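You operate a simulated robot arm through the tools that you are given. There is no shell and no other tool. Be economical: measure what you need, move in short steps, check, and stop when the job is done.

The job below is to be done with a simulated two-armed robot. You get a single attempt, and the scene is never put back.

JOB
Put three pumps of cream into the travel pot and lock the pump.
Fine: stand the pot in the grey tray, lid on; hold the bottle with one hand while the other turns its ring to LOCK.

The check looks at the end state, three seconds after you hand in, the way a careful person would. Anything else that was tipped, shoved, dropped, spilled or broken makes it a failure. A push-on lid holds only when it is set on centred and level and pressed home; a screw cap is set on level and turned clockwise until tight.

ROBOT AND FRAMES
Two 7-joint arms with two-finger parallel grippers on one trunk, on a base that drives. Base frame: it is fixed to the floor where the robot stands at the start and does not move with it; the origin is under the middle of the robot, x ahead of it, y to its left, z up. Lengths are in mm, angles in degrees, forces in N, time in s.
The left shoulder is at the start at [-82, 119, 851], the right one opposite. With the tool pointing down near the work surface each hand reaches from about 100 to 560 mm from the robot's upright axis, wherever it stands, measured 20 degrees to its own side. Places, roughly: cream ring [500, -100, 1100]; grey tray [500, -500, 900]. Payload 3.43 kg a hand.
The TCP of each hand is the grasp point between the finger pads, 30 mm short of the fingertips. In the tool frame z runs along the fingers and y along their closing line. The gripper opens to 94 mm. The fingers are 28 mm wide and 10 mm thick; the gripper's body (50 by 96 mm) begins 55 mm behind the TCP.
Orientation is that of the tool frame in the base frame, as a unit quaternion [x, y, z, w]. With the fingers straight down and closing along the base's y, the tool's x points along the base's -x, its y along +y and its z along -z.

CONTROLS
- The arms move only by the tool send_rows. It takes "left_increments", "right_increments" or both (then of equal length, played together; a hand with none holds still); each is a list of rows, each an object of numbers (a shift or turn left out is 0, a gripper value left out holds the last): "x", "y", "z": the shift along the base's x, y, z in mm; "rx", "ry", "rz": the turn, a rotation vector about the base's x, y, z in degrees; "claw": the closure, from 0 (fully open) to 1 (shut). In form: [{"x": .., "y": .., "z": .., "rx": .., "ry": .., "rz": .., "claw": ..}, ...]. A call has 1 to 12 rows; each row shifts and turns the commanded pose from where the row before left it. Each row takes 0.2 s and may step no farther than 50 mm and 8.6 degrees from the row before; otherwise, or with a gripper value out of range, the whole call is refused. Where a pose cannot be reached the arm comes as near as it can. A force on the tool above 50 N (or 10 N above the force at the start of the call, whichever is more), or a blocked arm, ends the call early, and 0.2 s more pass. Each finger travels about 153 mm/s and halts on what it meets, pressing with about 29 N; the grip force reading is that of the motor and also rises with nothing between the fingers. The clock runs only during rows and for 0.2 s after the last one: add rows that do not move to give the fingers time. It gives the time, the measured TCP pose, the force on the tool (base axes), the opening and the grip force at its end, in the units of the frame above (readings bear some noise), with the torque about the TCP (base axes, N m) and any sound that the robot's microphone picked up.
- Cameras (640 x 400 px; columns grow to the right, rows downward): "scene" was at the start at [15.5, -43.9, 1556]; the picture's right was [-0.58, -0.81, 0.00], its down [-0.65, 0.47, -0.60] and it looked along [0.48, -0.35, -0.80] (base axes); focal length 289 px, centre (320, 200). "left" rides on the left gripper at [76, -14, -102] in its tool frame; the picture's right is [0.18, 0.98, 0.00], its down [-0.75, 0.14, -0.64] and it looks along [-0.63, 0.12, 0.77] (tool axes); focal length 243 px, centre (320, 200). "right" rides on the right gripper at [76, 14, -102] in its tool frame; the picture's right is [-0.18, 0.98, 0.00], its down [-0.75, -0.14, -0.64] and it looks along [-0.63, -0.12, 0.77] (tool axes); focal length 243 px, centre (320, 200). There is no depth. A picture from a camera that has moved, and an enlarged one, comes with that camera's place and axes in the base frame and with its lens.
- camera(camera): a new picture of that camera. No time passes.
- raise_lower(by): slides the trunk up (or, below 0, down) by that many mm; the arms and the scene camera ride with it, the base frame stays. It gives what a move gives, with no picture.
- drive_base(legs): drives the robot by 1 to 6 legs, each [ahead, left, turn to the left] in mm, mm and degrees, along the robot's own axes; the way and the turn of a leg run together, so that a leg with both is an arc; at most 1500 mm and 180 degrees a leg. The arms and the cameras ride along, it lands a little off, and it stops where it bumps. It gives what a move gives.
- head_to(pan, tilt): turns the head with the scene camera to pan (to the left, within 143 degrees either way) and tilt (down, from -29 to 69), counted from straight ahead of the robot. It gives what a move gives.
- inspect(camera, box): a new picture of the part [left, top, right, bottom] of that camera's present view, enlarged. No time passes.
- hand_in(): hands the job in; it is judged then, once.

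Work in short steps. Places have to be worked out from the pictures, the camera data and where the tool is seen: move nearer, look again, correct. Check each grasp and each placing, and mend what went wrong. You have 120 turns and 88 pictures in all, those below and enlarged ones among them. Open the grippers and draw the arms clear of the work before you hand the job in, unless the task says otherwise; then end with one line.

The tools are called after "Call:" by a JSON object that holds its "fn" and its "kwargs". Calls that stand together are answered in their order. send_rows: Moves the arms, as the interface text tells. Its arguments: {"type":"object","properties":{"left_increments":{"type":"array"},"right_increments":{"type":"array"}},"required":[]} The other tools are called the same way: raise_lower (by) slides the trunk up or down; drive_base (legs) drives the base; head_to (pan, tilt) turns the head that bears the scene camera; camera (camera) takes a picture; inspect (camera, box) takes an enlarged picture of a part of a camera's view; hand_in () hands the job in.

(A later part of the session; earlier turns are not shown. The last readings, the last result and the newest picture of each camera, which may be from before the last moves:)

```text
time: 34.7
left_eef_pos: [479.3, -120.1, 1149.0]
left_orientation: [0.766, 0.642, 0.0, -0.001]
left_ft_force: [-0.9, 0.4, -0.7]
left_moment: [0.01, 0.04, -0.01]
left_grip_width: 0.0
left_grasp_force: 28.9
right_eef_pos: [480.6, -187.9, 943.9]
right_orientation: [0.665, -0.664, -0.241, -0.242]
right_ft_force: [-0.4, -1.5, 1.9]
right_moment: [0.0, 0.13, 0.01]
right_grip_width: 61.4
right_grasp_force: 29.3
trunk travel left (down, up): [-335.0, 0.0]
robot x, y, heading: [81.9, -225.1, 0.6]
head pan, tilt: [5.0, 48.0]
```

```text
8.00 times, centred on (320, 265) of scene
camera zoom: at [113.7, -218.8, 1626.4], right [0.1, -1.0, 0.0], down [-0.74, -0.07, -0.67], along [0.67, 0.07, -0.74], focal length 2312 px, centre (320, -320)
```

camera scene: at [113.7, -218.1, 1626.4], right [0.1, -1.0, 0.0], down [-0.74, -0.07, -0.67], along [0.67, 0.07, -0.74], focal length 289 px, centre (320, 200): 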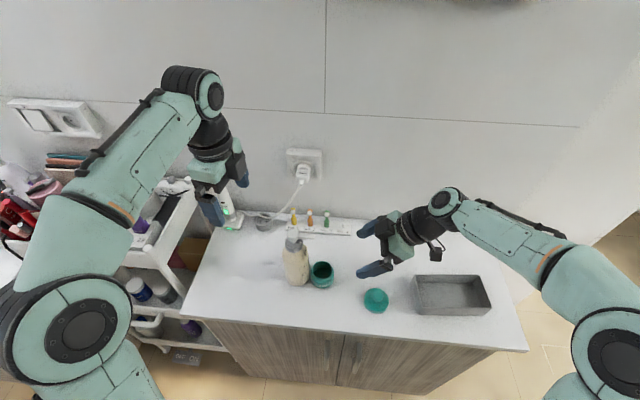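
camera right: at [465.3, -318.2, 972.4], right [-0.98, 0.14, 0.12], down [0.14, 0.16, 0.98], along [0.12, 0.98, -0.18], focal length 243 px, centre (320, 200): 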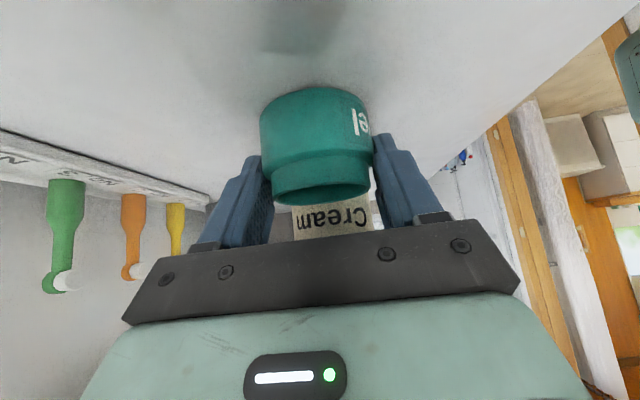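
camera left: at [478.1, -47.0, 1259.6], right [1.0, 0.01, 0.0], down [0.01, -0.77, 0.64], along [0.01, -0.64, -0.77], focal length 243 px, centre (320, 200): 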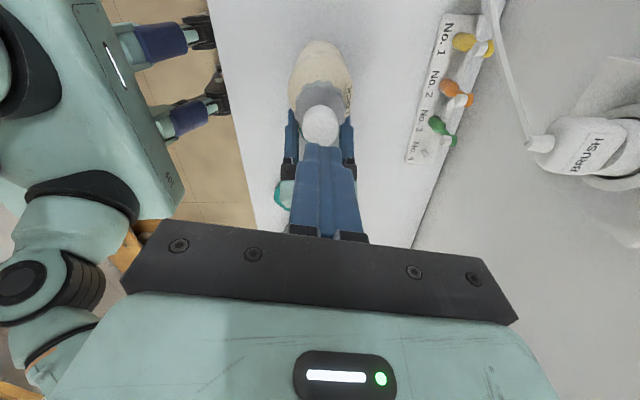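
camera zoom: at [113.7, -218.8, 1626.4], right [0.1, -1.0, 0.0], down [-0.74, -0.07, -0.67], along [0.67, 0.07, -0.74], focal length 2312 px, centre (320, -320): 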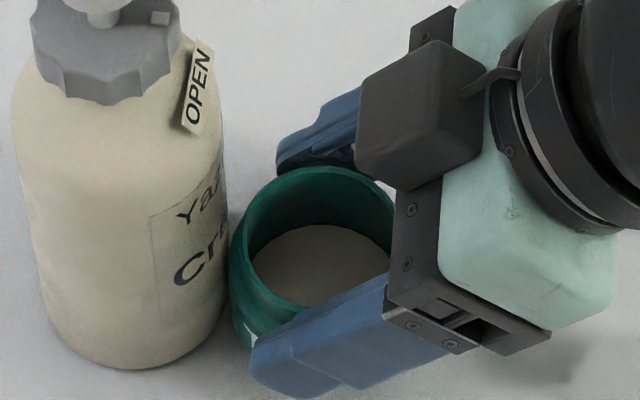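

Three strokes done, level looks like a cream disc in the pot, but after the first stroke it had not shown. I'll raise the left hand and look into the pot and around it from above to check for spilled cream.

Call:
{"fn": "send_rows", "kwargs": {"left_increments": [{"z": 35}, {"z": 35}, {"x": -30, "y": -15}, {"x": -30, "y": -15}, {}]}}

Call:
{"fn": "camera", "kwargs": {"camera": "left"}}

Call:
{"fn": "inspect", "kwargs": {"camera": "scene", "box": [305, 248, 335, 278]}}

```text
time: 35.9
left_eef_pos: [416.3, -152.9, 1214.3]
left_orientation: [0.766, 0.642, 0.001, -0.001]
left_ft_force: [-0.3, 0.4, 0.0]
left_moment: [-0.02, 0.0, -0.01]
left_grip_width: 0.0
left_grasp_force: 28.4
right_eef_pos: [479.8, -187.5, 943.6]
right_orientation: [-0.664, 0.665, 0.242, 0.242]
right_ft_force: [-1.0, -0.7, 2.6]
right_moment: [0.03, 0.21, 0.07]
right_grip_width: 61.4
right_grasp_force: 29.2
trunk travel left (down, up): [-335.0, 0.0]
robot x, y, heading: [81.4, -223.9, 0.6]
head pan, tilt: [5.0, 48.0]
```

```text
51 pictures are left
camera left: at [414.3, -76.1, 1317.1], right [1.0, 0.01, 0.0], down [0.01, -0.77, 0.64], along [0.01, -0.64, -0.77], focal length 243 px, centre (320, 200)
```

left: 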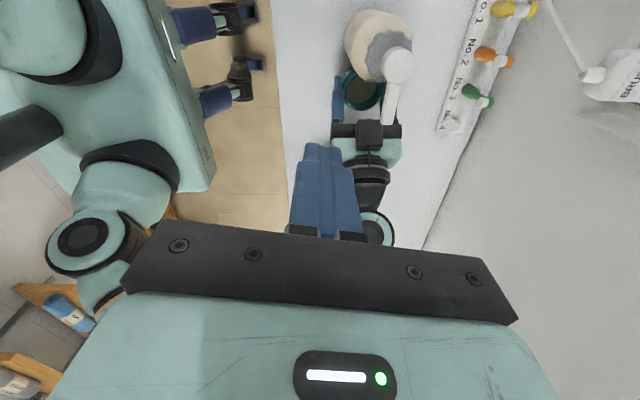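

```text
13.33 times, centred on (320, 263) of scene
camera zoom: at [113.8, -218.8, 1626.5], right [0.1, -1.0, 0.0], down [-0.74, -0.07, -0.67], along [0.67, 0.07, -0.74], focal length 3854 px, centre (320, -640)
```

zoom: 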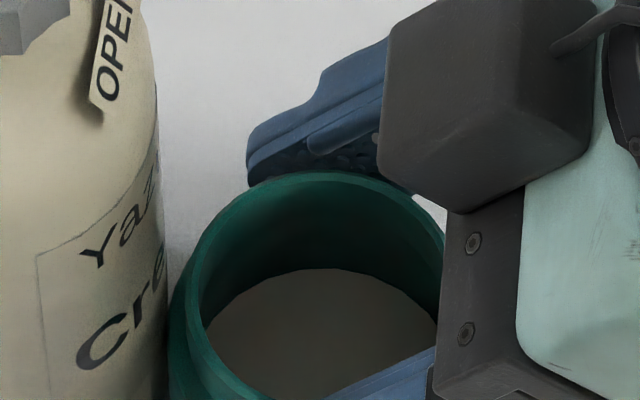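

The pot holds a layer of cream. I'll enlarge the left view to verify nothing landed beside it.

Call:
{"fn": "inspect", "kwargs": {"camera": "left", "box": [310, 40, 430, 140]}}

```text
4.00 times, centred on (370, 90) of left
camera zoom: at [414.3, -76.1, 1317.1], right [1.0, 0.01, 0.0], down [0.01, -0.77, 0.64], along [0.01, -0.64, -0.77], focal length 970 px, centre (120, 640)
```

zoom: 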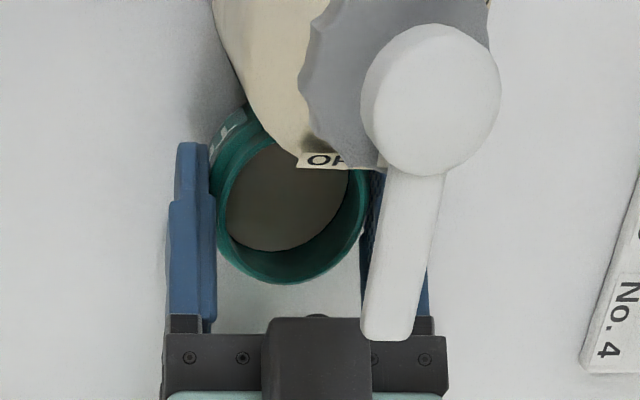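

No spill anywhere. Now I'll move the left hand away and draw the pot straight out in -y with a small lift, keeping it level.

Call:
{"fn": "send_rows", "kwargs": {"right_increments": [{"z": 2}, {"y": -10, "z": 3}, {"y": -20, "z": 3}, {"y": -25, "z": 10}, {"y": -20, "z": 20}, {"y": -10, "z": 30}, {"y": -10, "z": 30}, {"y": -5, "z": 20}], "left_increments": [{"y": 0}, {"y": 20}, {"y": 30}, {"y": 30}, {"y": 30}, {"y": 20}, {}, {}]}}

Call:
{"fn": "camera", "kwargs": {"camera": "scene"}}

```text
time: 37.7
left_eef_pos: [416.8, -20.9, 1217.2]
left_orientation: [0.767, 0.641, 0.0, -0.002]
left_ft_force: [1.1, 0.1, -0.2]
left_moment: [-0.02, -0.03, -0.03]
left_grip_width: 0.0
left_grasp_force: 28.8
right_eef_pos: [478.1, -288.7, 1060.8]
right_orientation: [0.665, -0.664, -0.243, -0.242]
right_ft_force: [-0.6, -0.2, -2.1]
right_moment: [-0.01, -0.01, 0.04]
right_grip_width: 61.1
right_grasp_force: 29.0
trunk travel left (down, up): [-335.0, 0.0]
robot x, y, heading: [77.2, -223.7, 1.0]
head pan, tilt: [5.0, 48.0]
```

```text
48 pictures are left
camera scene: at [113.9, -218.4, 1626.4], right [0.1, -1.0, 0.0], down [-0.74, -0.07, -0.67], along [0.67, 0.07, -0.74], focal length 289 px, centre (320, 200)
```

scene: 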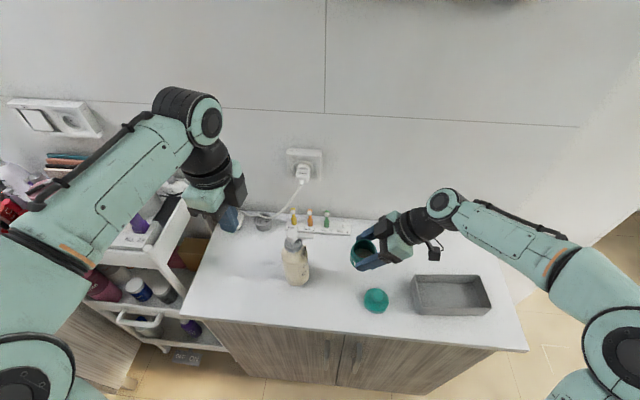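

Pot is lifted and clear. Measure the tray and lid in an enlarged view.

Call:
{"fn": "inspect", "kwargs": {"camera": "scene", "box": [350, 260, 510, 360]}}

```text
4.00 times, centred on (430, 310) of scene
camera zoom: at [113.9, -218.4, 1626.4], right [0.1, -1.0, 0.0], down [-0.74, -0.07, -0.67], along [0.67, 0.07, -0.74], focal length 1156 px, centre (-120, -240)
```

zoom: 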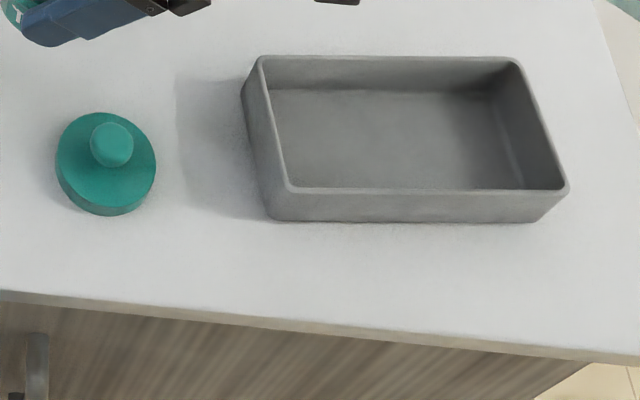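

Tray is about 85 × 163 mm, centre near (454,-509), rim z≈952. I'll turn the hand -90° about vertical (closing along y, approach from the front), carrying the pot level above the tray.

Call:
{"fn": "send_rows", "kwargs": {"right_increments": [{"rz": -8.2, "y": -20, "x": -4, "z": 3}, {"rz": -8.2, "y": -20, "x": -4, "z": 3}, {"rz": -8.2, "y": -20, "x": -4, "z": 3}, {"rz": -8.2, "y": -20, "x": -4, "z": 3}, {"rz": -8.2, "y": -20, "x": -4}, {"rz": -8.2, "y": -20, "x": -4}, {"rz": -8.2, "y": -20}, {"rz": -8.2, "y": -20}, {"rz": -8.2, "y": -20}, {"rz": -8.2, "y": -20}, {"rz": -8.2, "y": -20}, {}]}}

Call:
{"fn": "camera", "kwargs": {"camera": "right"}}

Call:
{"fn": "inspect", "kwargs": {"camera": "scene", "box": [350, 220, 530, 340]}}

```text
time: 40.3
left_eef_pos: [416.8, -21.4, 1217.5]
left_orientation: [0.767, 0.642, 0.0, -0.002]
left_ft_force: [-0.3, 0.7, -1.0]
left_moment: [0.0, 0.01, 0.03]
left_grip_width: 0.0
left_grasp_force: 28.9
right_eef_pos: [454.8, -507.4, 1072.7]
right_orientation: [0.001, 0.94, 0.0, 0.342]
right_ft_force: [-0.2, -0.5, -1.2]
right_moment: [-0.04, 0.0, 0.03]
right_grip_width: 61.4
right_grasp_force: 28.7
trunk travel left (down, up): [-335.0, 0.0]
robot x, y, heading: [83.1, -226.9, 0.7]
head pan, tilt: [5.0, 48.0]
```

```text
46 pictures are left
camera right: at [331.6, -493.4, 1101.3], right [0.14, 0.98, 0.12], down [0.16, -0.14, 0.98], along [0.98, -0.12, -0.18], focal length 243 px, centre (320, 200)
```

right: 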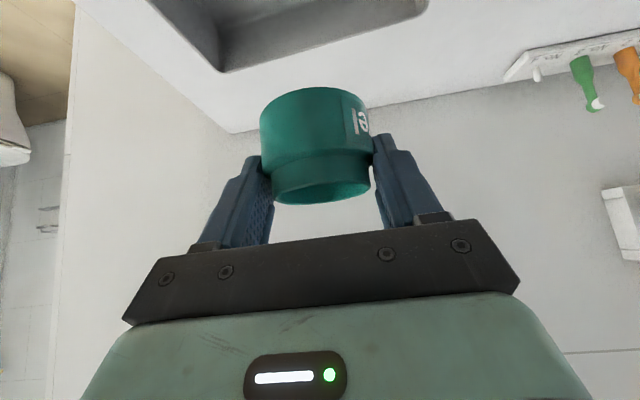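

```text
3.33 times, centred on (440, 280) of scene
camera zoom: at [114.0, -218.8, 1626.4], right [0.1, -1.0, 0.0], down [-0.74, -0.07, -0.67], along [0.67, 0.07, -0.74], focal length 964 px, centre (-80, -67)
```

zoom: 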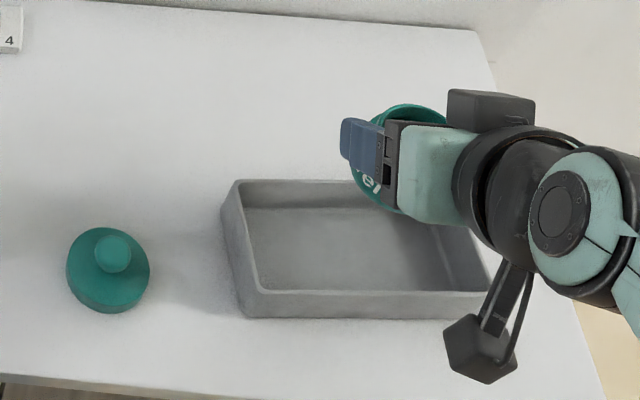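

Pot is above the tray. I'll come down until the pot's bottom is about at the rim, shift 4 mm back, and check alignment.

Call:
{"fn": "send_rows", "kwargs": {"right_increments": [{"z": -25, "x": -2}, {"z": -25, "x": -2}, {"z": -20}, {"z": -15}, {}]}}

Call:
{"fn": "camera", "kwargs": {"camera": "right"}}

Call:
{"fn": "inspect", "kwargs": {"camera": "scene", "box": [380, 240, 500, 330]}}

```text
time: 41.5
left_eef_pos: [417.5, -21.5, 1217.5]
left_orientation: [0.767, 0.642, 0.0, -0.001]
left_ft_force: [-0.4, -0.8, -0.3]
left_moment: [-0.01, 0.01, 0.03]
left_grip_width: 0.0
left_grasp_force: 28.7
right_eef_pos: [450.6, -505.5, 986.7]
right_orientation: [0.001, 0.94, -0.001, 0.342]
right_ft_force: [0.3, 0.2, -1.8]
right_moment: [-0.03, 0.01, 0.01]
right_grip_width: 61.3
right_grasp_force: 29.1
trunk travel left (down, up): [-335.0, 0.0]
robot x, y, heading: [79.7, -228.4, 0.6]
head pan, tilt: [5.0, 48.0]
```

```text
44 pictures are left
camera right: at [326.9, -492.3, 1016.1], right [0.14, 0.98, 0.12], down [0.16, -0.14, 0.98], along [0.98, -0.12, -0.18], focal length 243 px, centre (320, 200)
```

right: 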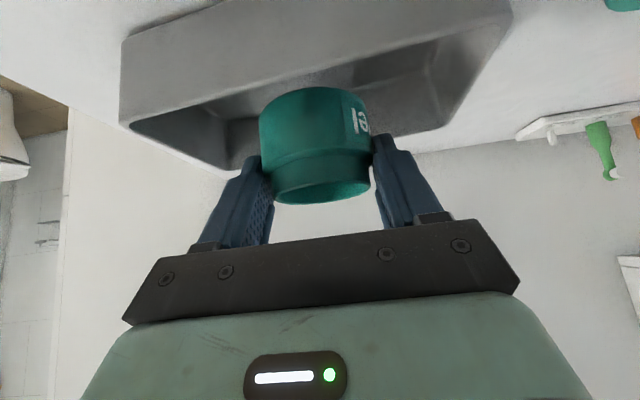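

```text
4.44 times, centred on (440, 285) of scene
camera zoom: at [113.9, -218.6, 1626.4], right [0.1, -1.0, 0.0], down [-0.74, -0.07, -0.67], along [0.67, 0.07, -0.74], focal length 1285 px, centre (-213, -178)
```

zoom: 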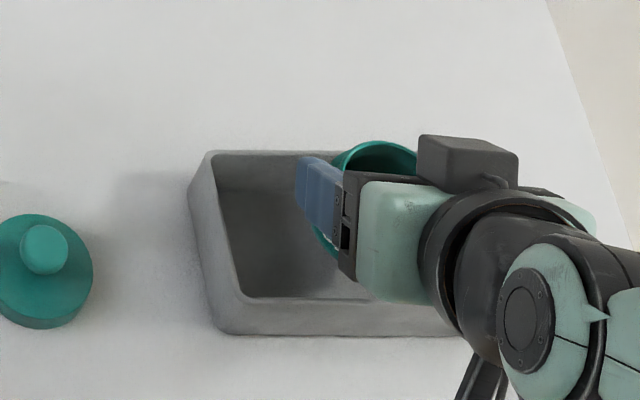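

The pot sits inside the rim lines. Lower further, slowly at the end, watching the force.

Call:
{"fn": "send_rows", "kwargs": {"right_increments": [{"z": -12}, {"z": -12}, {"z": -7}, {"z": -3}, {"z": -2}, {"z": -2}, {}]}}

Call:
{"fn": "camera", "kwargs": {"camera": "right"}}

```text
time: 43.1
left_eef_pos: [418.3, -21.6, 1218.0]
left_orientation: [0.766, 0.642, 0.0, -0.001]
left_ft_force: [0.3, -0.1, -1.5]
left_moment: [-0.01, 0.02, 0.03]
left_grip_width: 0.1
left_grasp_force: 28.8
right_eef_pos: [450.7, -506.2, 959.0]
right_orientation: [0.002, 0.94, -0.001, 0.342]
right_ft_force: [0.2, 0.4, -2.2]
right_moment: [0.01, 0.03, 0.03]
right_grip_width: 61.4
right_grasp_force: 29.6
right hand out of reach, approached as far as the arm can: row 1, 2
trunk travel left (down, up): [-335.0, 0.0]
robot x, y, heading: [82.7, -224.7, 0.7]
head pan, tilt: [5.0, 48.0]
```

```text
42 pictures are left
camera right: at [327.7, -492.4, 988.5], right [0.14, 0.98, 0.12], down [0.16, -0.14, 0.98], along [0.98, -0.12, -0.18], focal length 243 px, centre (320, 200)
```

right: 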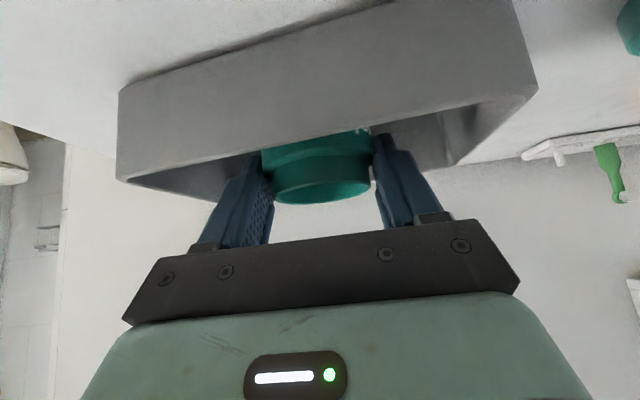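

Arm reach limited the descent (959 with no contact). I'll lower the trunk instead, in small steps.

Call:
{"fn": "raise_lower", "kwargs": {"by": -8}}

Call:
{"fn": "send_rows", "kwargs": {"right_increments": [{"z": -2}, {}]}}

```text
time: 43.7
left_eef_pos: [415.6, -21.2, 1209.2]
left_orientation: [0.766, 0.642, 0.0, -0.001]
left_ft_force: [-0.2, -1.0, 0.3]
left_moment: [-0.01, 0.03, 0.0]
left_grip_width: 0.0
left_grasp_force: 28.9
right_eef_pos: [449.7, -506.9, 951.1]
right_orientation: [0.001, 0.94, -0.001, 0.341]
right_ft_force: [-0.2, 0.0, -1.7]
right_moment: [0.0, 0.02, 0.0]
right_grip_width: 61.3
right_grasp_force: 29.0
trunk travel left (down, up): [-327.0, 8.0]
robot x, y, heading: [80.0, -230.1, 0.6]
head pan, tilt: [5.0, 48.0]
```

```text
time: 44.3
left_eef_pos: [417.6, -19.6, 1209.2]
left_orientation: [0.767, 0.642, 0.001, -0.001]
left_ft_force: [-0.4, -0.2, 0.5]
left_moment: [0.06, 0.03, -0.03]
left_grip_width: 0.0
left_grasp_force: 29.3
right_eef_pos: [451.9, -505.2, 952.0]
right_orientation: [0.002, 0.939, -0.002, 0.343]
right_ft_force: [-2.2, -0.9, 5.7]
right_moment: [0.03, 0.0, -0.01]
right_grip_width: 61.5
right_grasp_force: 28.9
trunk travel left (down, up): [-327.0, 8.0]
robot x, y, heading: [82.1, -226.4, 0.7]
head pan, tilt: [5.0, 48.0]
```

Contact at z≈951 (5.7 N), consistent with the tray floor. Check visually before releasing.

Call:
{"fn": "camera", "kwargs": {"camera": "right"}}

Call:
{"fn": "inspect", "kwargs": {"camera": "scene", "box": [390, 250, 500, 330]}}

```text
41 pictures are left
camera right: at [327.4, -491.9, 979.7], right [0.14, 0.98, 0.12], down [0.16, -0.14, 0.98], along [0.98, -0.12, -0.18], focal length 243 px, centre (320, 200)
```

right: 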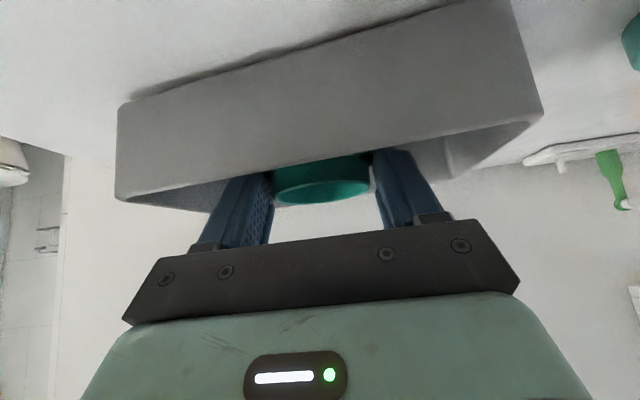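

```text
5.00 times, centred on (445, 290) of scene
camera zoom: at [113.4, -218.3, 1619.5], right [0.1, -1.0, 0.0], down [-0.74, -0.07, -0.67], along [0.67, 0.07, -0.74], focal length 1445 px, centre (-305, -250)
```

zoom: 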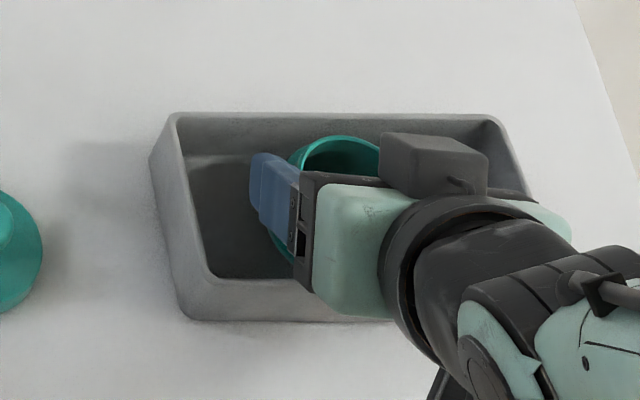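

Pot stands in the tray. Open and back out along the tool axis.

Call:
{"fn": "send_rows", "kwargs": {"right_increments": [{"claw": 0.1}, {"claw": 0}, {}, {"x": -10, "z": 14}, {"x": -16, "z": 20}, {"x": -20, "z": 25}, {"x": -20, "z": 25}]}}

Call:
{"fn": "camera", "kwargs": {"camera": "right"}}

Call:
{"fn": "inspect", "kwargs": {"camera": "scene", "box": [350, 230, 510, 340]}}

```text
time: 46.1
left_eef_pos: [417.8, -22.2, 1208.6]
left_orientation: [0.767, 0.642, 0.001, -0.001]
left_ft_force: [0.5, -1.2, -0.7]
left_moment: [-0.02, 0.01, 0.0]
left_grip_width: 0.0
left_grasp_force: 29.3
right_eef_pos: [339.8, -596.6, 1007.9]
right_orientation: [0.125, 0.948, -0.071, 0.285]
right_ft_force: [-0.4, -1.0, 0.0]
right_moment: [0.04, 0.0, 0.0]
right_grip_width: 93.9
right_grasp_force: 0.0
trunk travel left (down, up): [-327.0, 8.0]
robot x, y, heading: [79.7, -226.6, 0.8]
head pan, tilt: [5.0, 48.0]
stopped in row 7 (right hand): the arm was blocked; the commanded pose is now the measured one
```

```text
39 pictures are left
camera right: at [228.7, -548.2, 1048.7], right [0.42, 0.9, 0.04], down [0.23, -0.15, 0.96], along [0.88, -0.4, -0.27], focal length 243 px, centre (320, 200)
```

right: 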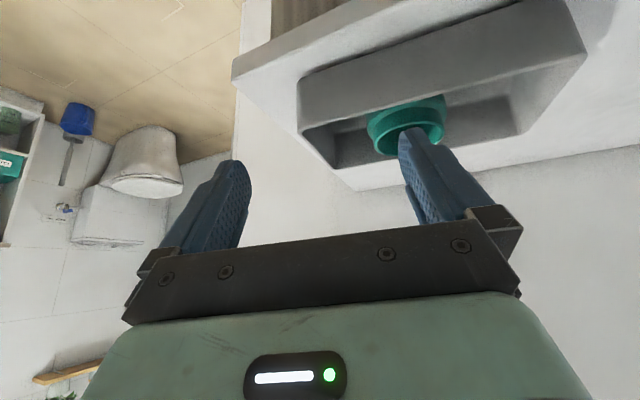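

```text
3.64 times, centred on (430, 285) of scene
camera zoom: at [114.5, -220.0, 1619.4], right [0.1, -1.0, 0.0], down [-0.74, -0.07, -0.67], along [0.67, 0.07, -0.74], focal length 1051 px, centre (-80, -109)
```

zoom: 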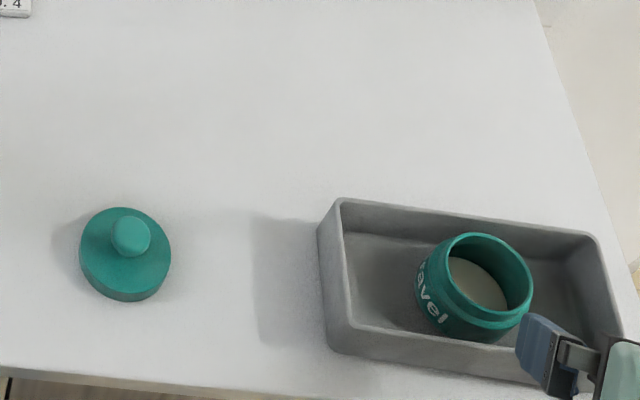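

The arm swung off on its retreat and dragged the tray about 40 mm toward me and turned it ~9°. The pot is upright, nothing spilled. I'll first lift the hand clear straight up and bring it to straight-down, then put the tray back.

Call:
{"fn": "send_rows", "kwargs": {"right_increments": [{"z": 15}, {"z": 25}, {"z": 25}, {"z": 20, "rx": 1.66, "ry": 6.65, "rz": 2.92}, {"rx": 1.66, "ry": 6.65, "rz": 2.92}, {"rx": 1.66, "ry": 6.65, "rz": 2.92}, {"rx": 1.66, "ry": 6.65, "rz": 2.92}, {"rx": 1.66, "ry": 6.65, "rz": 2.92}, {}]}}

Call:
{"fn": "camera", "kwargs": {"camera": "scene"}}

```text
time: 48.1
left_eef_pos: [417.7, -21.1, 1208.8]
left_orientation: [0.767, 0.642, 0.0, -0.001]
left_ft_force: [-0.6, 0.2, 0.4]
left_moment: [0.0, 0.01, 0.0]
left_grip_width: 0.0
left_grasp_force: 28.6
right_eef_pos: [339.0, -596.6, 1092.8]
right_orientation: [0.001, 1.0, -0.001, 0.0]
right_ft_force: [0.0, -0.2, 0.3]
right_moment: [0.03, 0.01, 0.0]
right_grip_width: 94.2
right_grasp_force: 0.1
trunk travel left (down, up): [-327.0, 8.0]
robot x, y, heading: [79.2, -226.7, 0.4]
head pan, tilt: [5.0, 48.0]
```

```text
37 pictures are left
camera scene: at [113.5, -218.5, 1619.4], right [0.1, -1.0, 0.0], down [-0.74, -0.07, -0.67], along [0.67, 0.07, -0.74], focal length 289 px, centre (320, 200)
```

scene: 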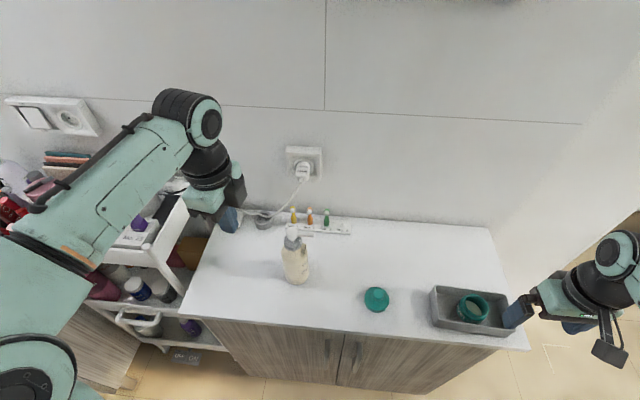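

Hand is straight down and clear. Measure tray and lid positions now.

Call:
{"fn": "inspect", "kwargs": {"camera": "scene", "box": [355, 270, 515, 370]}}

```text
4.00 times, centred on (435, 320) of scene
camera zoom: at [113.5, -218.5, 1619.4], right [0.1, -1.0, 0.0], down [-0.74, -0.07, -0.67], along [0.67, 0.07, -0.74], focal length 1156 px, centre (-140, -280)
```

zoom: 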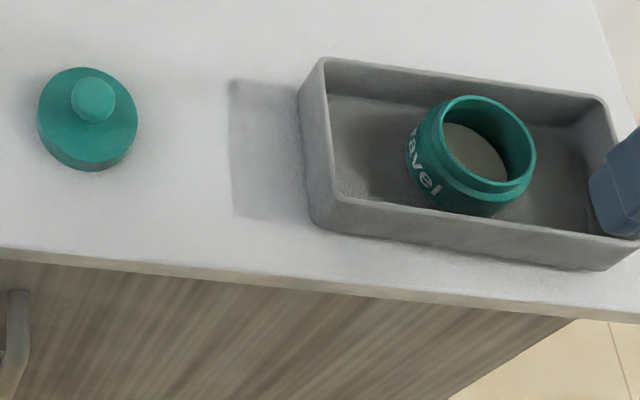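

Tray centre is now (415,-548), turned about -9°; it was (454,-509). I'll grip its left short wall (near (418,-469)) with half-open fingers and slide it back slowly.

Call:
{"fn": "send_rows", "kwargs": {"right_increments": [{"x": 19, "y": 32, "rz": -2, "claw": 0.5}, {"x": 20, "y": 32, "rz": -2}, {"x": 20, "y": 32}, {"x": 20, "y": 31.5}, {"z": -30}, {"z": -30}, {"z": -20}, {}]}}

Call:
{"fn": "camera", "kwargs": {"camera": "right"}}

Call:
{"fn": "inspect", "kwargs": {"camera": "scene", "box": [355, 250, 515, 350]}}

```text
time: 49.9
left_eef_pos: [417.5, -20.6, 1208.1]
left_orientation: [0.766, 0.642, 0.0, -0.001]
left_ft_force: [-0.7, -0.2, 0.2]
left_moment: [0.01, 0.0, 0.01]
left_grip_width: 0.0
left_grasp_force: 29.3
right_eef_pos: [418.0, -470.9, 1013.9]
right_orientation: [0.035, 0.999, -0.002, 0.001]
right_ft_force: [0.7, -0.1, 0.7]
right_moment: [0.0, -0.01, -0.01]
right_grip_width: 46.7
right_grasp_force: 0.1
trunk travel left (down, up): [-327.0, 8.0]
robot x, y, heading: [81.2, -225.0, 0.8]
head pan, tilt: [5.0, 48.0]
```

```text
35 pictures are left
camera right: at [343.6, -452.0, 1115.1], right [0.25, 0.97, 0.0], down [0.74, -0.19, 0.64], along [0.62, -0.17, -0.77], focal length 243 px, centre (320, 200)
```

right: 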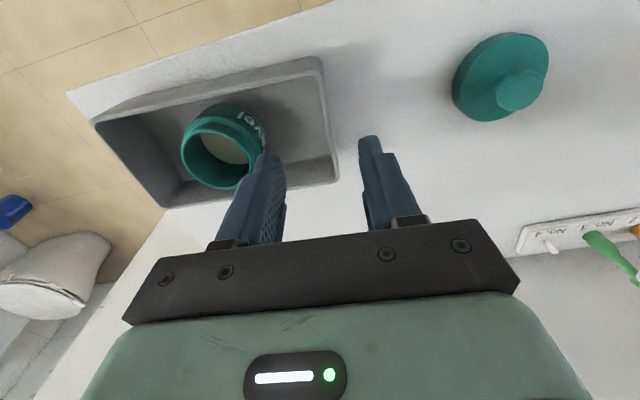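

```text
4.00 times, centred on (435, 300) of scene
camera zoom: at [113.7, -218.6, 1619.4], right [0.1, -1.0, 0.0], down [-0.74, -0.07, -0.67], along [0.67, 0.07, -0.74], focal length 1156 px, centre (-140, -200)
```

zoom: 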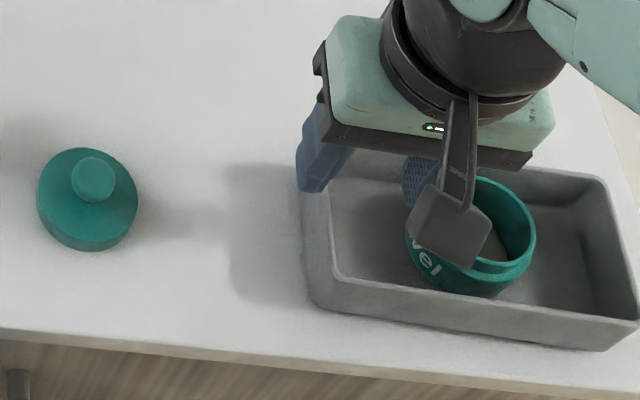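

Projections agree with the picture; the wall will pass between the fingers. Descend and grip the wall.

Call:
{"fn": "send_rows", "kwargs": {"right_increments": [{"z": -20, "y": 1}, {"z": -20, "y": 1}, {"z": -12}, {}, {"claw": 0.7}, {"claw": 0.9}, {"claw": 1}, {}]}}

Call:
{"fn": "inspect", "kwargs": {"camera": "scene", "box": [355, 250, 515, 350]}}

```text
time: 51.7
left_eef_pos: [417.5, -21.1, 1207.9]
left_orientation: [0.767, 0.642, 0.0, -0.002]
left_ft_force: [-1.1, -0.4, 0.0]
left_moment: [-0.01, 0.02, 0.02]
left_grip_width: 0.0
left_grasp_force: 29.0
right_eef_pos: [420.5, -467.8, 961.5]
right_orientation: [0.036, 0.999, -0.001, 0.001]
right_ft_force: [0.9, 1.6, 0.6]
right_moment: [0.11, -0.06, 0.15]
right_grip_width: 3.7
right_grasp_force: 29.1
trunk travel left (down, up): [-327.0, 8.0]
robot x, y, heading: [76.5, -227.3, 1.1]
head pan, tilt: [5.0, 48.0]
```

```text
4.00 times, centred on (435, 300) of scene
camera zoom: at [114.2, -218.4, 1619.4], right [0.1, -1.0, 0.0], down [-0.74, -0.07, -0.67], along [0.67, 0.07, -0.74], focal length 1156 px, centre (-140, -200)
```

zoom: 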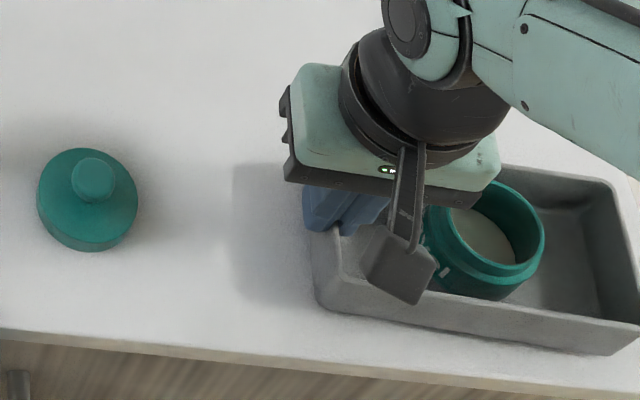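

Wall gripped. Slide and turn the tray back slowly.

Call:
{"fn": "send_rows", "kwargs": {"right_increments": [{"x": 1.5, "y": 2, "rz": 0.5}, {"x": 2.5, "y": 4, "rz": 0.9}, {"x": 2.7, "y": 4.2, "rz": 0.9}, {"x": 2.8, "y": 4.3, "rz": 1}, {"x": 2.8, "y": 4.3, "rz": 1}, {"x": 2.8, "y": 4.3, "rz": 1}, {"x": 2.8, "y": 4.3, "rz": 1}, {"x": 2.8, "y": 4.3, "rz": 1}, {"x": 2.8, "y": 4.3, "rz": 0.9}, {"x": 1.8, "y": 3, "rz": 0.5}, {"x": 1.3, "y": 1.8, "rz": 0.3}, {}]}}

Call:
{"fn": "inspect", "kwargs": {"camera": "scene", "box": [350, 250, 510, 350]}}

```text
time: 54.3
left_eef_pos: [417.4, -20.0, 1209.1]
left_orientation: [0.767, 0.642, 0.001, -0.002]
left_ft_force: [0.7, -0.3, 0.5]
left_moment: [0.02, 0.01, 0.01]
left_grip_width: 0.2
left_grasp_force: 29.1
right_eef_pos: [444.3, -426.3, 960.6]
right_orientation: [-0.042, 0.999, -0.001, 0.0]
right_ft_force: [-0.6, 0.6, 0.3]
right_moment: [0.09, -0.01, -0.14]
right_grip_width: 3.8
right_grasp_force: 29.4
trunk travel left (down, up): [-327.0, 8.0]
robot x, y, heading: [84.4, -227.9, 0.5]
head pan, tilt: [5.0, 48.0]
```

```text
4.00 times, centred on (430, 300) of scene
camera zoom: at [114.0, -218.6, 1619.4], right [0.1, -1.0, 0.0], down [-0.74, -0.07, -0.67], along [0.67, 0.07, -0.74], focal length 1156 px, centre (-120, -200)
```

zoom: 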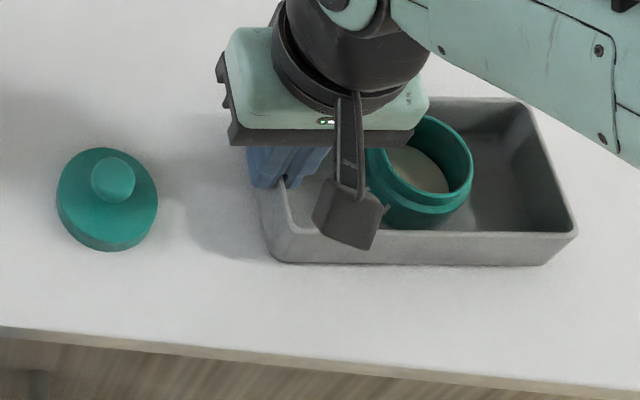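

Within ~5 mm of its original place; a last nudge of (4,4), then release and lift straight up.

Call:
{"fn": "send_rows", "kwargs": {"right_increments": [{"x": 2, "y": 2}, {"x": 2, "y": 2}, {}, {"claw": 0.8}, {"claw": 0.6}, {"claw": 0.55}, {"z": 20}, {"z": 30}, {"z": 40}, {"z": 20}]}}

Call:
{"fn": "inspect", "kwargs": {"camera": "scene", "box": [350, 250, 510, 350]}}

Call:
{"fn": "camera", "kwargs": {"camera": "right"}}

```text
time: 56.5
left_eef_pos: [417.1, -19.8, 1209.0]
left_orientation: [0.767, 0.642, 0.0, -0.001]
left_ft_force: [-0.7, 0.1, 0.4]
left_moment: [0.0, -0.03, -0.03]
left_grip_width: 0.0
left_grasp_force: 29.3
right_eef_pos: [449.1, -423.4, 1071.8]
right_orientation: [-0.043, 0.999, 0.0, 0.001]
right_ft_force: [-0.1, -0.2, -0.2]
right_moment: [-0.01, -0.03, 0.02]
right_grip_width: 42.3
right_grasp_force: 0.1
trunk travel left (down, up): [-327.0, 8.0]
robot x, y, heading: [79.9, -226.1, 0.9]
head pan, tilt: [5.0, 48.0]
```

```text
4.00 times, centred on (430, 300) of scene
camera zoom: at [113.9, -218.6, 1619.4], right [0.1, -1.0, 0.0], down [-0.74, -0.07, -0.67], along [0.67, 0.07, -0.74], focal length 1156 px, centre (-120, -200)
```

zoom: 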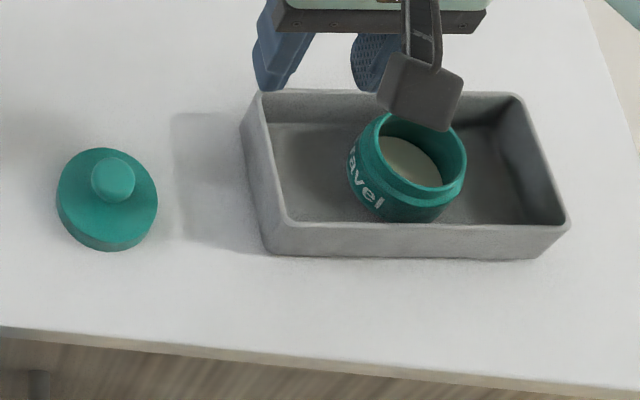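

```text
30 pictures are left
camera right: at [372.6, -416.1, 1174.6], right [0.1, 0.99, 0.0], down [0.76, -0.08, 0.64], along [0.64, -0.07, -0.77], focal length 243 px, centre (320, 200)
```

right: 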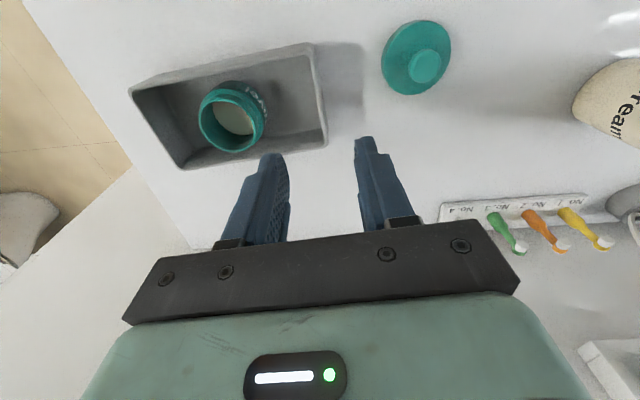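

Tray is back in place, pot at (454,-512) with cream. Lid knob is near (428,-331,~940). I'll hover over it and look.

Call:
{"fn": "send_rows", "kwargs": {"right_increments": [{"x": -7, "y": 31, "rz": -2.5, "claw": 0.35}, {"x": -7, "y": 31, "rz": -2.4}, {"x": -7, "y": 30}, {"z": -30}, {"z": -25}, {}]}}

Call:
{"fn": "camera", "kwargs": {"camera": "right"}}

Call:
{"fn": "inspect", "kwargs": {"camera": "scene", "box": [320, 250, 440, 340]}}

```text
time: 57.9
left_eef_pos: [418.0, -20.0, 1208.2]
left_orientation: [0.767, 0.642, 0.0, -0.001]
left_ft_force: [0.8, 0.6, 0.5]
left_moment: [0.0, 0.01, 0.01]
left_grip_width: 0.0
left_grasp_force: 28.6
right_eef_pos: [426.8, -330.5, 1015.7]
right_orientation: [0.0, 1.0, -0.001, 0.001]
right_ft_force: [0.6, -0.2, 0.1]
right_moment: [0.02, -0.01, 0.01]
right_grip_width: 61.1
right_grasp_force: 0.0
trunk travel left (down, up): [-327.0, 8.0]
robot x, y, heading: [78.7, -223.4, 0.6]
head pan, tilt: [5.0, 48.0]
```

```text
29 pictures are left
camera right: at [350.6, -315.0, 1117.3], right [0.18, 0.98, 0.0], down [0.75, -0.14, 0.64], along [0.63, -0.12, -0.77], focal length 243 px, centre (320, 200)
```

right: 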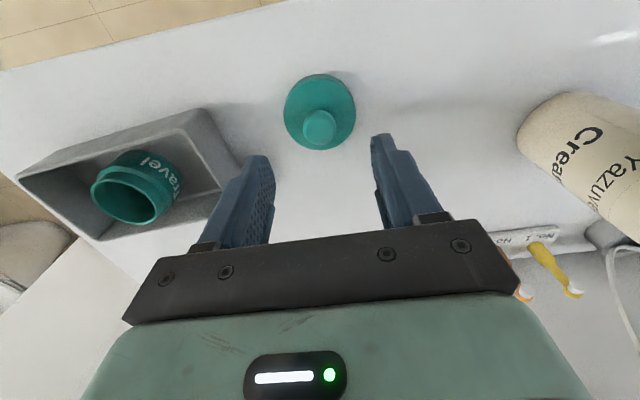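

```text
4.44 times, centred on (380, 295) of scene
camera zoom: at [113.8, -218.5, 1619.4], right [0.1, -1.0, 0.0], down [-0.74, -0.07, -0.67], along [0.67, 0.07, -0.74], focal length 1285 px, centre (53, -222)
```

zoom: 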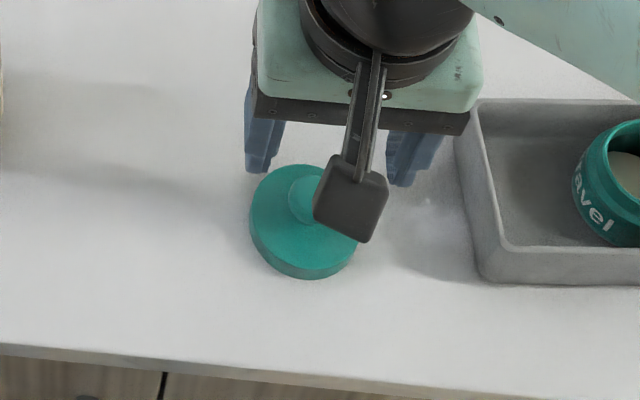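

Refined: lid centre about (421,-329). Correct, descend to TCP z≈955, and close on the knob.

Call:
{"fn": "send_rows", "kwargs": {"right_increments": [{"x": -3, "y": 1.5}, {"x": -2.5, "z": -20}, {"z": -20}, {"z": -15}, {"z": -5}, {}, {"claw": 0.6}, {"claw": 0.8}, {}]}}

Call:
{"fn": "camera", "kwargs": {"camera": "right"}}

```text
time: 59.9
left_eef_pos: [416.8, -20.3, 1208.8]
left_orientation: [0.767, 0.642, 0.0, -0.001]
left_ft_force: [1.1, -0.5, -0.5]
left_moment: [-0.02, 0.01, 0.0]
left_grip_width: 0.0
left_grasp_force: 28.8
right_eef_pos: [421.2, -327.9, 956.4]
right_orientation: [0.0, 1.0, -0.001, 0.001]
right_ft_force: [0.3, 0.3, -0.3]
right_moment: [0.02, -0.02, 0.01]
right_grip_width: 23.6
right_grasp_force: 29.1
trunk travel left (down, up): [-327.0, 8.0]
robot x, y, heading: [82.7, -224.3, 0.8]
head pan, tilt: [5.0, 48.0]
```

```text
27 pictures are left
camera right: at [345.6, -314.3, 1057.6], right [0.18, 0.98, 0.0], down [0.75, -0.14, 0.64], along [0.63, -0.12, -0.77], focal length 243 px, centre (320, 200)
```

right: 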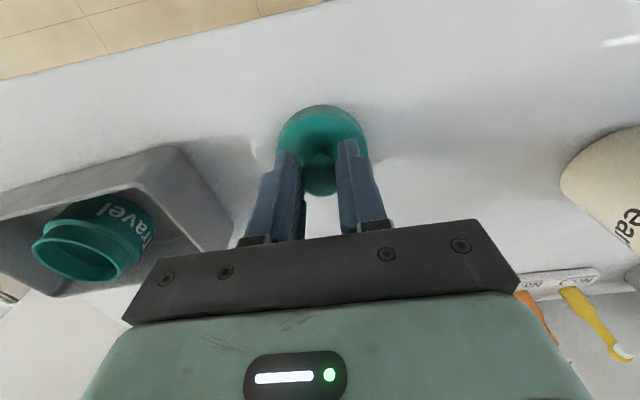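

Knob gripped (23.6 mm). Lift and carry over to just short of the pot at height.

Call:
{"fn": "send_rows", "kwargs": {"right_increments": [{"z": 10}, {"z": 25}, {"z": 40}, {"x": 8, "y": -45}, {"x": 8, "y": -45}, {"x": 8, "y": -45}, {"x": 9, "y": -48}, {}]}}

Call:
{"fn": "camera", "kwargs": {"camera": "right"}}

Call:
{"fn": "inspect", "kwargs": {"camera": "scene", "box": [380, 230, 500, 320]}}

```text
time: 61.7
left_eef_pos: [418.1, -20.5, 1207.9]
left_orientation: [0.767, 0.642, 0.0, -0.001]
left_ft_force: [0.2, -0.1, -0.4]
left_moment: [-0.02, 0.01, -0.01]
left_grip_width: 0.1
left_grasp_force: 28.9
right_eef_pos: [454.9, -507.7, 1031.0]
right_orientation: [0.0, 1.0, -0.001, 0.001]
right_ft_force: [-0.8, 1.0, 1.0]
right_moment: [-0.02, 0.01, -0.02]
right_grip_width: 23.8
right_grasp_force: 28.5
trunk travel left (down, up): [-327.0, 8.0]
robot x, y, heading: [83.7, -227.0, 0.9]
head pan, tilt: [5.0, 48.0]
```

```text
26 pictures are left
camera right: at [379.3, -494.7, 1133.5], right [0.18, 0.98, 0.0], down [0.75, -0.14, 0.64], along [0.63, -0.12, -0.77], focal length 243 px, centre (320, 200)
```

right: 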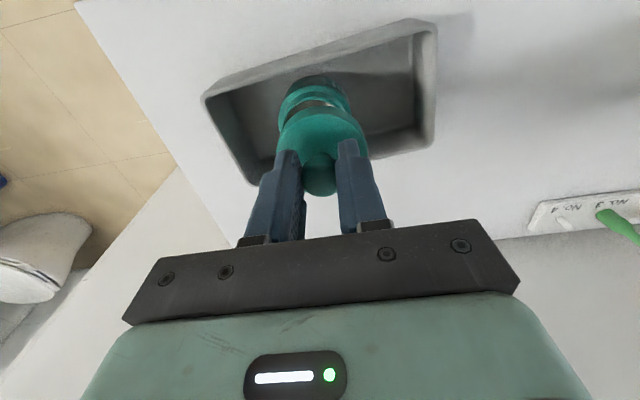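

```text
4.44 times, centred on (440, 275) of scene
camera zoom: at [113.8, -217.8, 1619.4], right [0.1, -1.0, 0.0], down [-0.74, -0.07, -0.67], along [0.67, 0.07, -0.74], focal length 1285 px, centre (-213, -133)
```

zoom: 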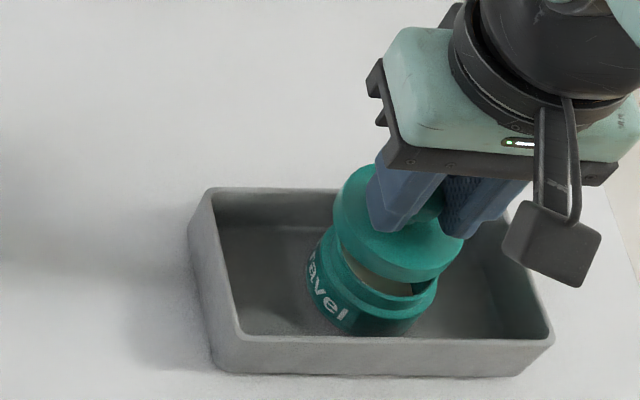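

Comparing lid and pot in the same views: the pot is about 4–5 mm further in -y and 4 mm in -x. I'll shift and lower to just above the rim, then look again.

Call:
{"fn": "send_rows", "kwargs": {"right_increments": [{"x": -2, "y": -2}, {"x": -2, "y": -2.5}, {"z": -10}, {"z": -5}, {}]}}

Call:
{"fn": "inspect", "kwargs": {"camera": "right", "box": [240, 60, 400, 200]}}

Call:
{"fn": "inspect", "kwargs": {"camera": "scene", "box": [410, 245, 490, 310]}}

```text
time: 62.9
left_eef_pos: [417.5, -19.2, 1209.0]
left_orientation: [0.766, 0.642, 0.0, -0.001]
left_ft_force: [-0.2, 0.8, 0.1]
left_moment: [-0.01, 0.0, 0.04]
left_grip_width: 0.2
left_grasp_force: 28.7
right_eef_pos: [450.5, -513.8, 1016.2]
right_orientation: [-0.001, 1.0, -0.001, 0.001]
right_ft_force: [0.1, 0.7, -0.2]
right_moment: [-0.02, 0.01, -0.01]
right_grip_width: 23.7
right_grasp_force: 28.8
trunk travel left (down, up): [-327.0, 8.0]
robot x, y, heading: [79.1, -225.1, 0.7]
head pan, tilt: [5.0, 48.0]
```

```text
2.86 times, centred on (320, 130) of right
camera zoom: at [375.0, -501.2, 1117.5], right [0.18, 0.98, 0.0], down [0.75, -0.14, 0.64], along [0.63, -0.12, -0.77], focal length 693 px, centre (320, 400)
```

zoom: 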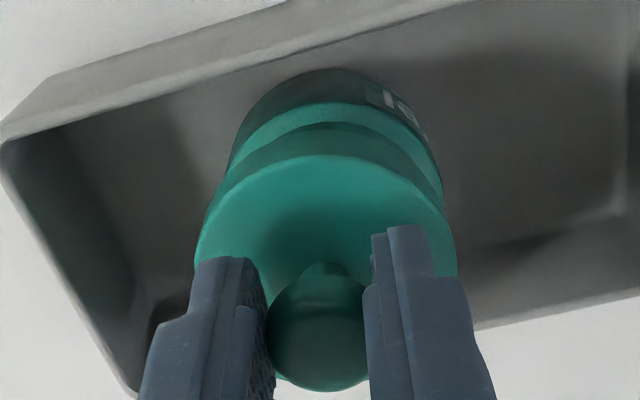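

```text
6.15 times, centred on (450, 278) of scene
camera zoom: at [113.9, -218.6, 1619.4], right [0.1, -1.0, 0.0], down [-0.74, -0.07, -0.67], along [0.67, 0.07, -0.74], focal length 1779 px, centre (-480, -277)
```

zoom: 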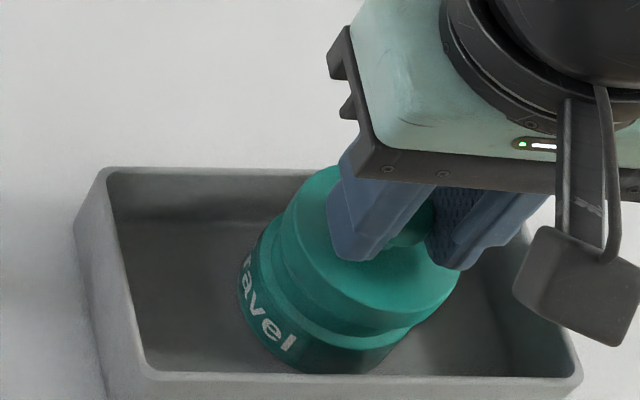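

Small residual offset: the pot seems about 2.5 mm to +x and +y of the lid. Correct and recheck.

Call:
{"fn": "send_rows", "kwargs": {"right_increments": [{"x": 2.3, "y": 2.5}, {"z": -3}, {}]}}

Call:
{"fn": "inspect", "kwargs": {"camera": "right", "box": [260, 70, 380, 170]}}

Call:
{"fn": "inspect", "kwargs": {"camera": "scene", "box": [420, 255, 480, 305]}}

```text
time: 63.7
left_eef_pos: [416.3, -20.5, 1209.7]
left_orientation: [0.766, 0.642, 0.0, -0.001]
left_ft_force: [0.0, 0.6, 0.3]
left_moment: [0.03, -0.02, -0.02]
left_grip_width: 0.1
left_grasp_force: 28.5
right_eef_pos: [453.6, -513.2, 1013.8]
right_orientation: [0.0, 1.0, -0.001, 0.001]
right_ft_force: [0.4, 0.2, 0.2]
right_moment: [-0.01, 0.01, -0.01]
right_grip_width: 23.9
right_grasp_force: 28.9
trunk travel left (down, up): [-327.0, 8.0]
robot x, y, heading: [83.8, -222.7, 0.7]
head pan, tilt: [5.0, 48.0]
```

```text
4.00 times, centred on (320, 120) of right
camera zoom: at [377.6, -499.4, 1115.6], right [0.18, 0.98, 0.0], down [0.75, -0.14, 0.64], along [0.63, -0.12, -0.77], focal length 970 px, centre (320, 520)
```

zoom: 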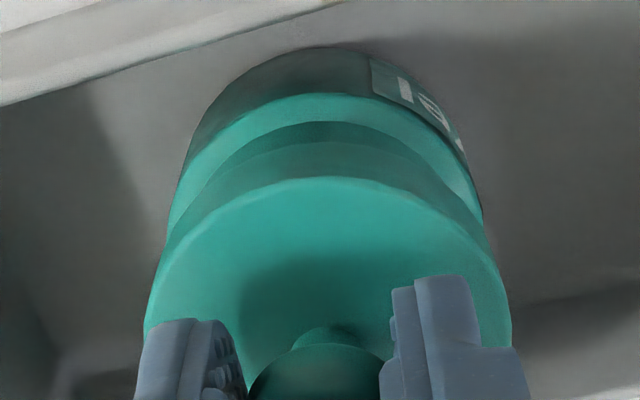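

```text
8.00 times, centred on (450, 280) of scene
camera zoom: at [114.0, -218.6, 1619.4], right [0.1, -1.0, 0.0], down [-0.74, -0.07, -0.67], along [0.67, 0.07, -0.74], focal length 2312 px, centre (-720, -440)
```

zoom: 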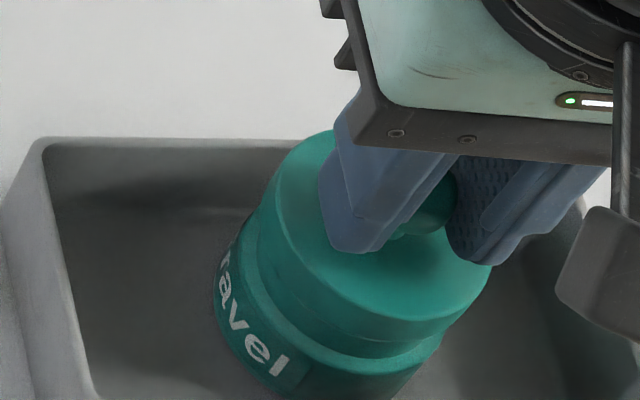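

Lid and pot now look concentric within about 1 mm. Lower gently and watch the force.

Call:
{"fn": "send_rows", "kwargs": {"right_increments": [{"z": -2}, {"z": -2}, {"z": -2}, {"z": -2}, {}]}}

```text
time: 64.9
left_eef_pos: [416.7, -19.2, 1207.6]
left_orientation: [0.767, 0.642, 0.001, -0.001]
left_ft_force: [-0.5, 0.7, 0.8]
left_moment: [-0.01, -0.02, 0.01]
left_grip_width: 0.0
left_grasp_force: 29.0
right_eef_pos: [455.1, -514.3, 1006.6]
right_orientation: [0.001, 1.0, -0.001, 0.004]
right_ft_force: [0.5, -1.0, 27.1]
right_moment: [0.04, 0.36, 0.04]
right_grip_width: 23.7
right_grasp_force: 29.3
trunk travel left (down, up): [-327.0, 8.0]
robot x, y, heading: [79.5, -226.7, 0.6]
head pan, tilt: [5.0, 48.0]
```

Contact with 27 N at TCP z 1006.6, with the load on the front side. Look before pressing more.

Call:
{"fn": "inspect", "kwargs": {"camera": "right", "box": [260, 70, 380, 170]}}

Call:
{"fn": "inspect", "kwargs": {"camera": "scene", "box": [420, 255, 480, 305]}}

```text
4.00 times, centred on (320, 120) of right
camera zoom: at [377.7, -500.2, 1108.2], right [0.18, 0.98, 0.0], down [0.75, -0.14, 0.65], along [0.64, -0.12, -0.76], focal length 970 px, centre (320, 520)
```

zoom: 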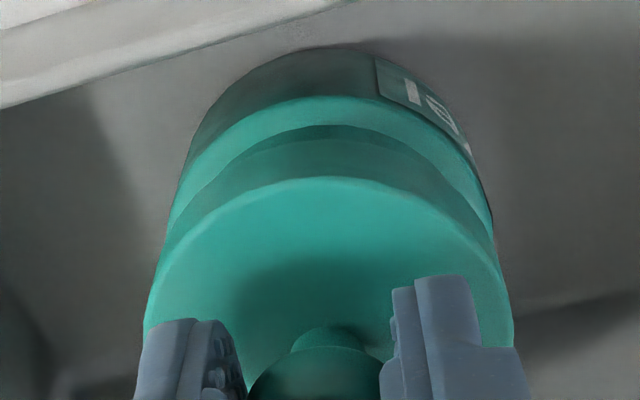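

```text
8.00 times, centred on (450, 280) of scene
camera zoom: at [112.6, -217.5, 1619.6], right [0.1, -1.0, 0.0], down [-0.74, -0.07, -0.67], along [0.67, 0.07, -0.74], focal length 2312 px, centre (-720, -440)
```

zoom: 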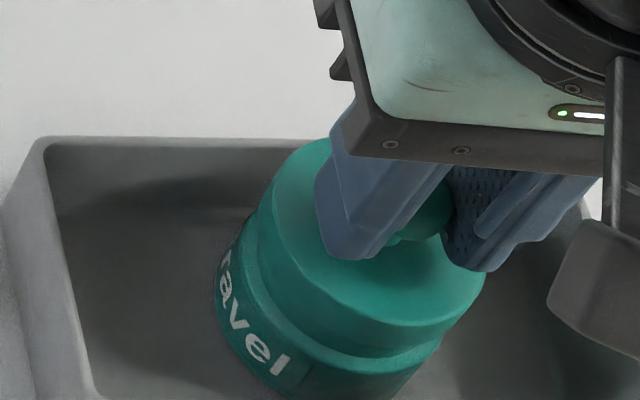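

Lid looks centred in y; the load is biased to the front (-x). I'll ease up, shift 1.5 mm toward -x, and press again to compare.

Call:
{"fn": "send_rows", "kwargs": {"right_increments": [{"z": 4}, {"x": -1.5, "z": 1}, {"z": -2}, {"z": -2}, {"z": -1.5}, {}]}}

```text
time: 66.3
left_eef_pos: [416.7, -21.6, 1209.5]
left_orientation: [0.767, 0.642, 0.0, -0.001]
left_ft_force: [-0.5, 0.1, 0.7]
left_moment: [0.01, 0.0, 0.02]
left_grip_width: 0.0
left_grasp_force: 28.7
right_eef_pos: [451.5, -514.5, 1005.6]
right_orientation: [-0.001, 1.0, -0.002, 0.002]
right_ft_force: [-2.3, -3.9, 22.3]
right_moment: [0.13, 0.5, 0.03]
right_grip_width: 23.2
right_grasp_force: 28.9
trunk travel left (down, up): [-327.0, 8.0]
robot x, y, heading: [79.7, -221.8, 0.8]
head pan, tilt: [5.0, 48.0]
```

The bias grew, so the shift should go the other way. Ease up, move +3.5 mm in x, press again.

Call:
{"fn": "send_rows", "kwargs": {"right_increments": [{"z": 4}, {"x": 2, "z": 1}, {"x": 1.5, "y": 0.5}, {"z": -2}, {"z": -2}, {"z": -1.5}, {}]}}

```text
time: 67.9
left_eef_pos: [416.9, -17.9, 1208.2]
left_orientation: [0.767, 0.642, 0.001, -0.001]
left_ft_force: [0.4, -0.4, 0.4]
left_moment: [0.0, 0.01, -0.02]
left_grip_width: 0.0
left_grasp_force: 29.2
right_eef_pos: [454.3, -511.7, 1006.6]
right_orientation: [-0.001, 1.0, -0.002, 0.004]
right_ft_force: [0.0, 3.5, 25.4]
right_moment: [0.07, 0.14, 0.02]
right_grip_width: 23.6
right_grasp_force: 28.7
trunk travel left (down, up): [-327.0, 8.0]
robot x, y, heading: [83.6, -226.8, 0.8]
head pan, tilt: [5.0, 48.0]
```

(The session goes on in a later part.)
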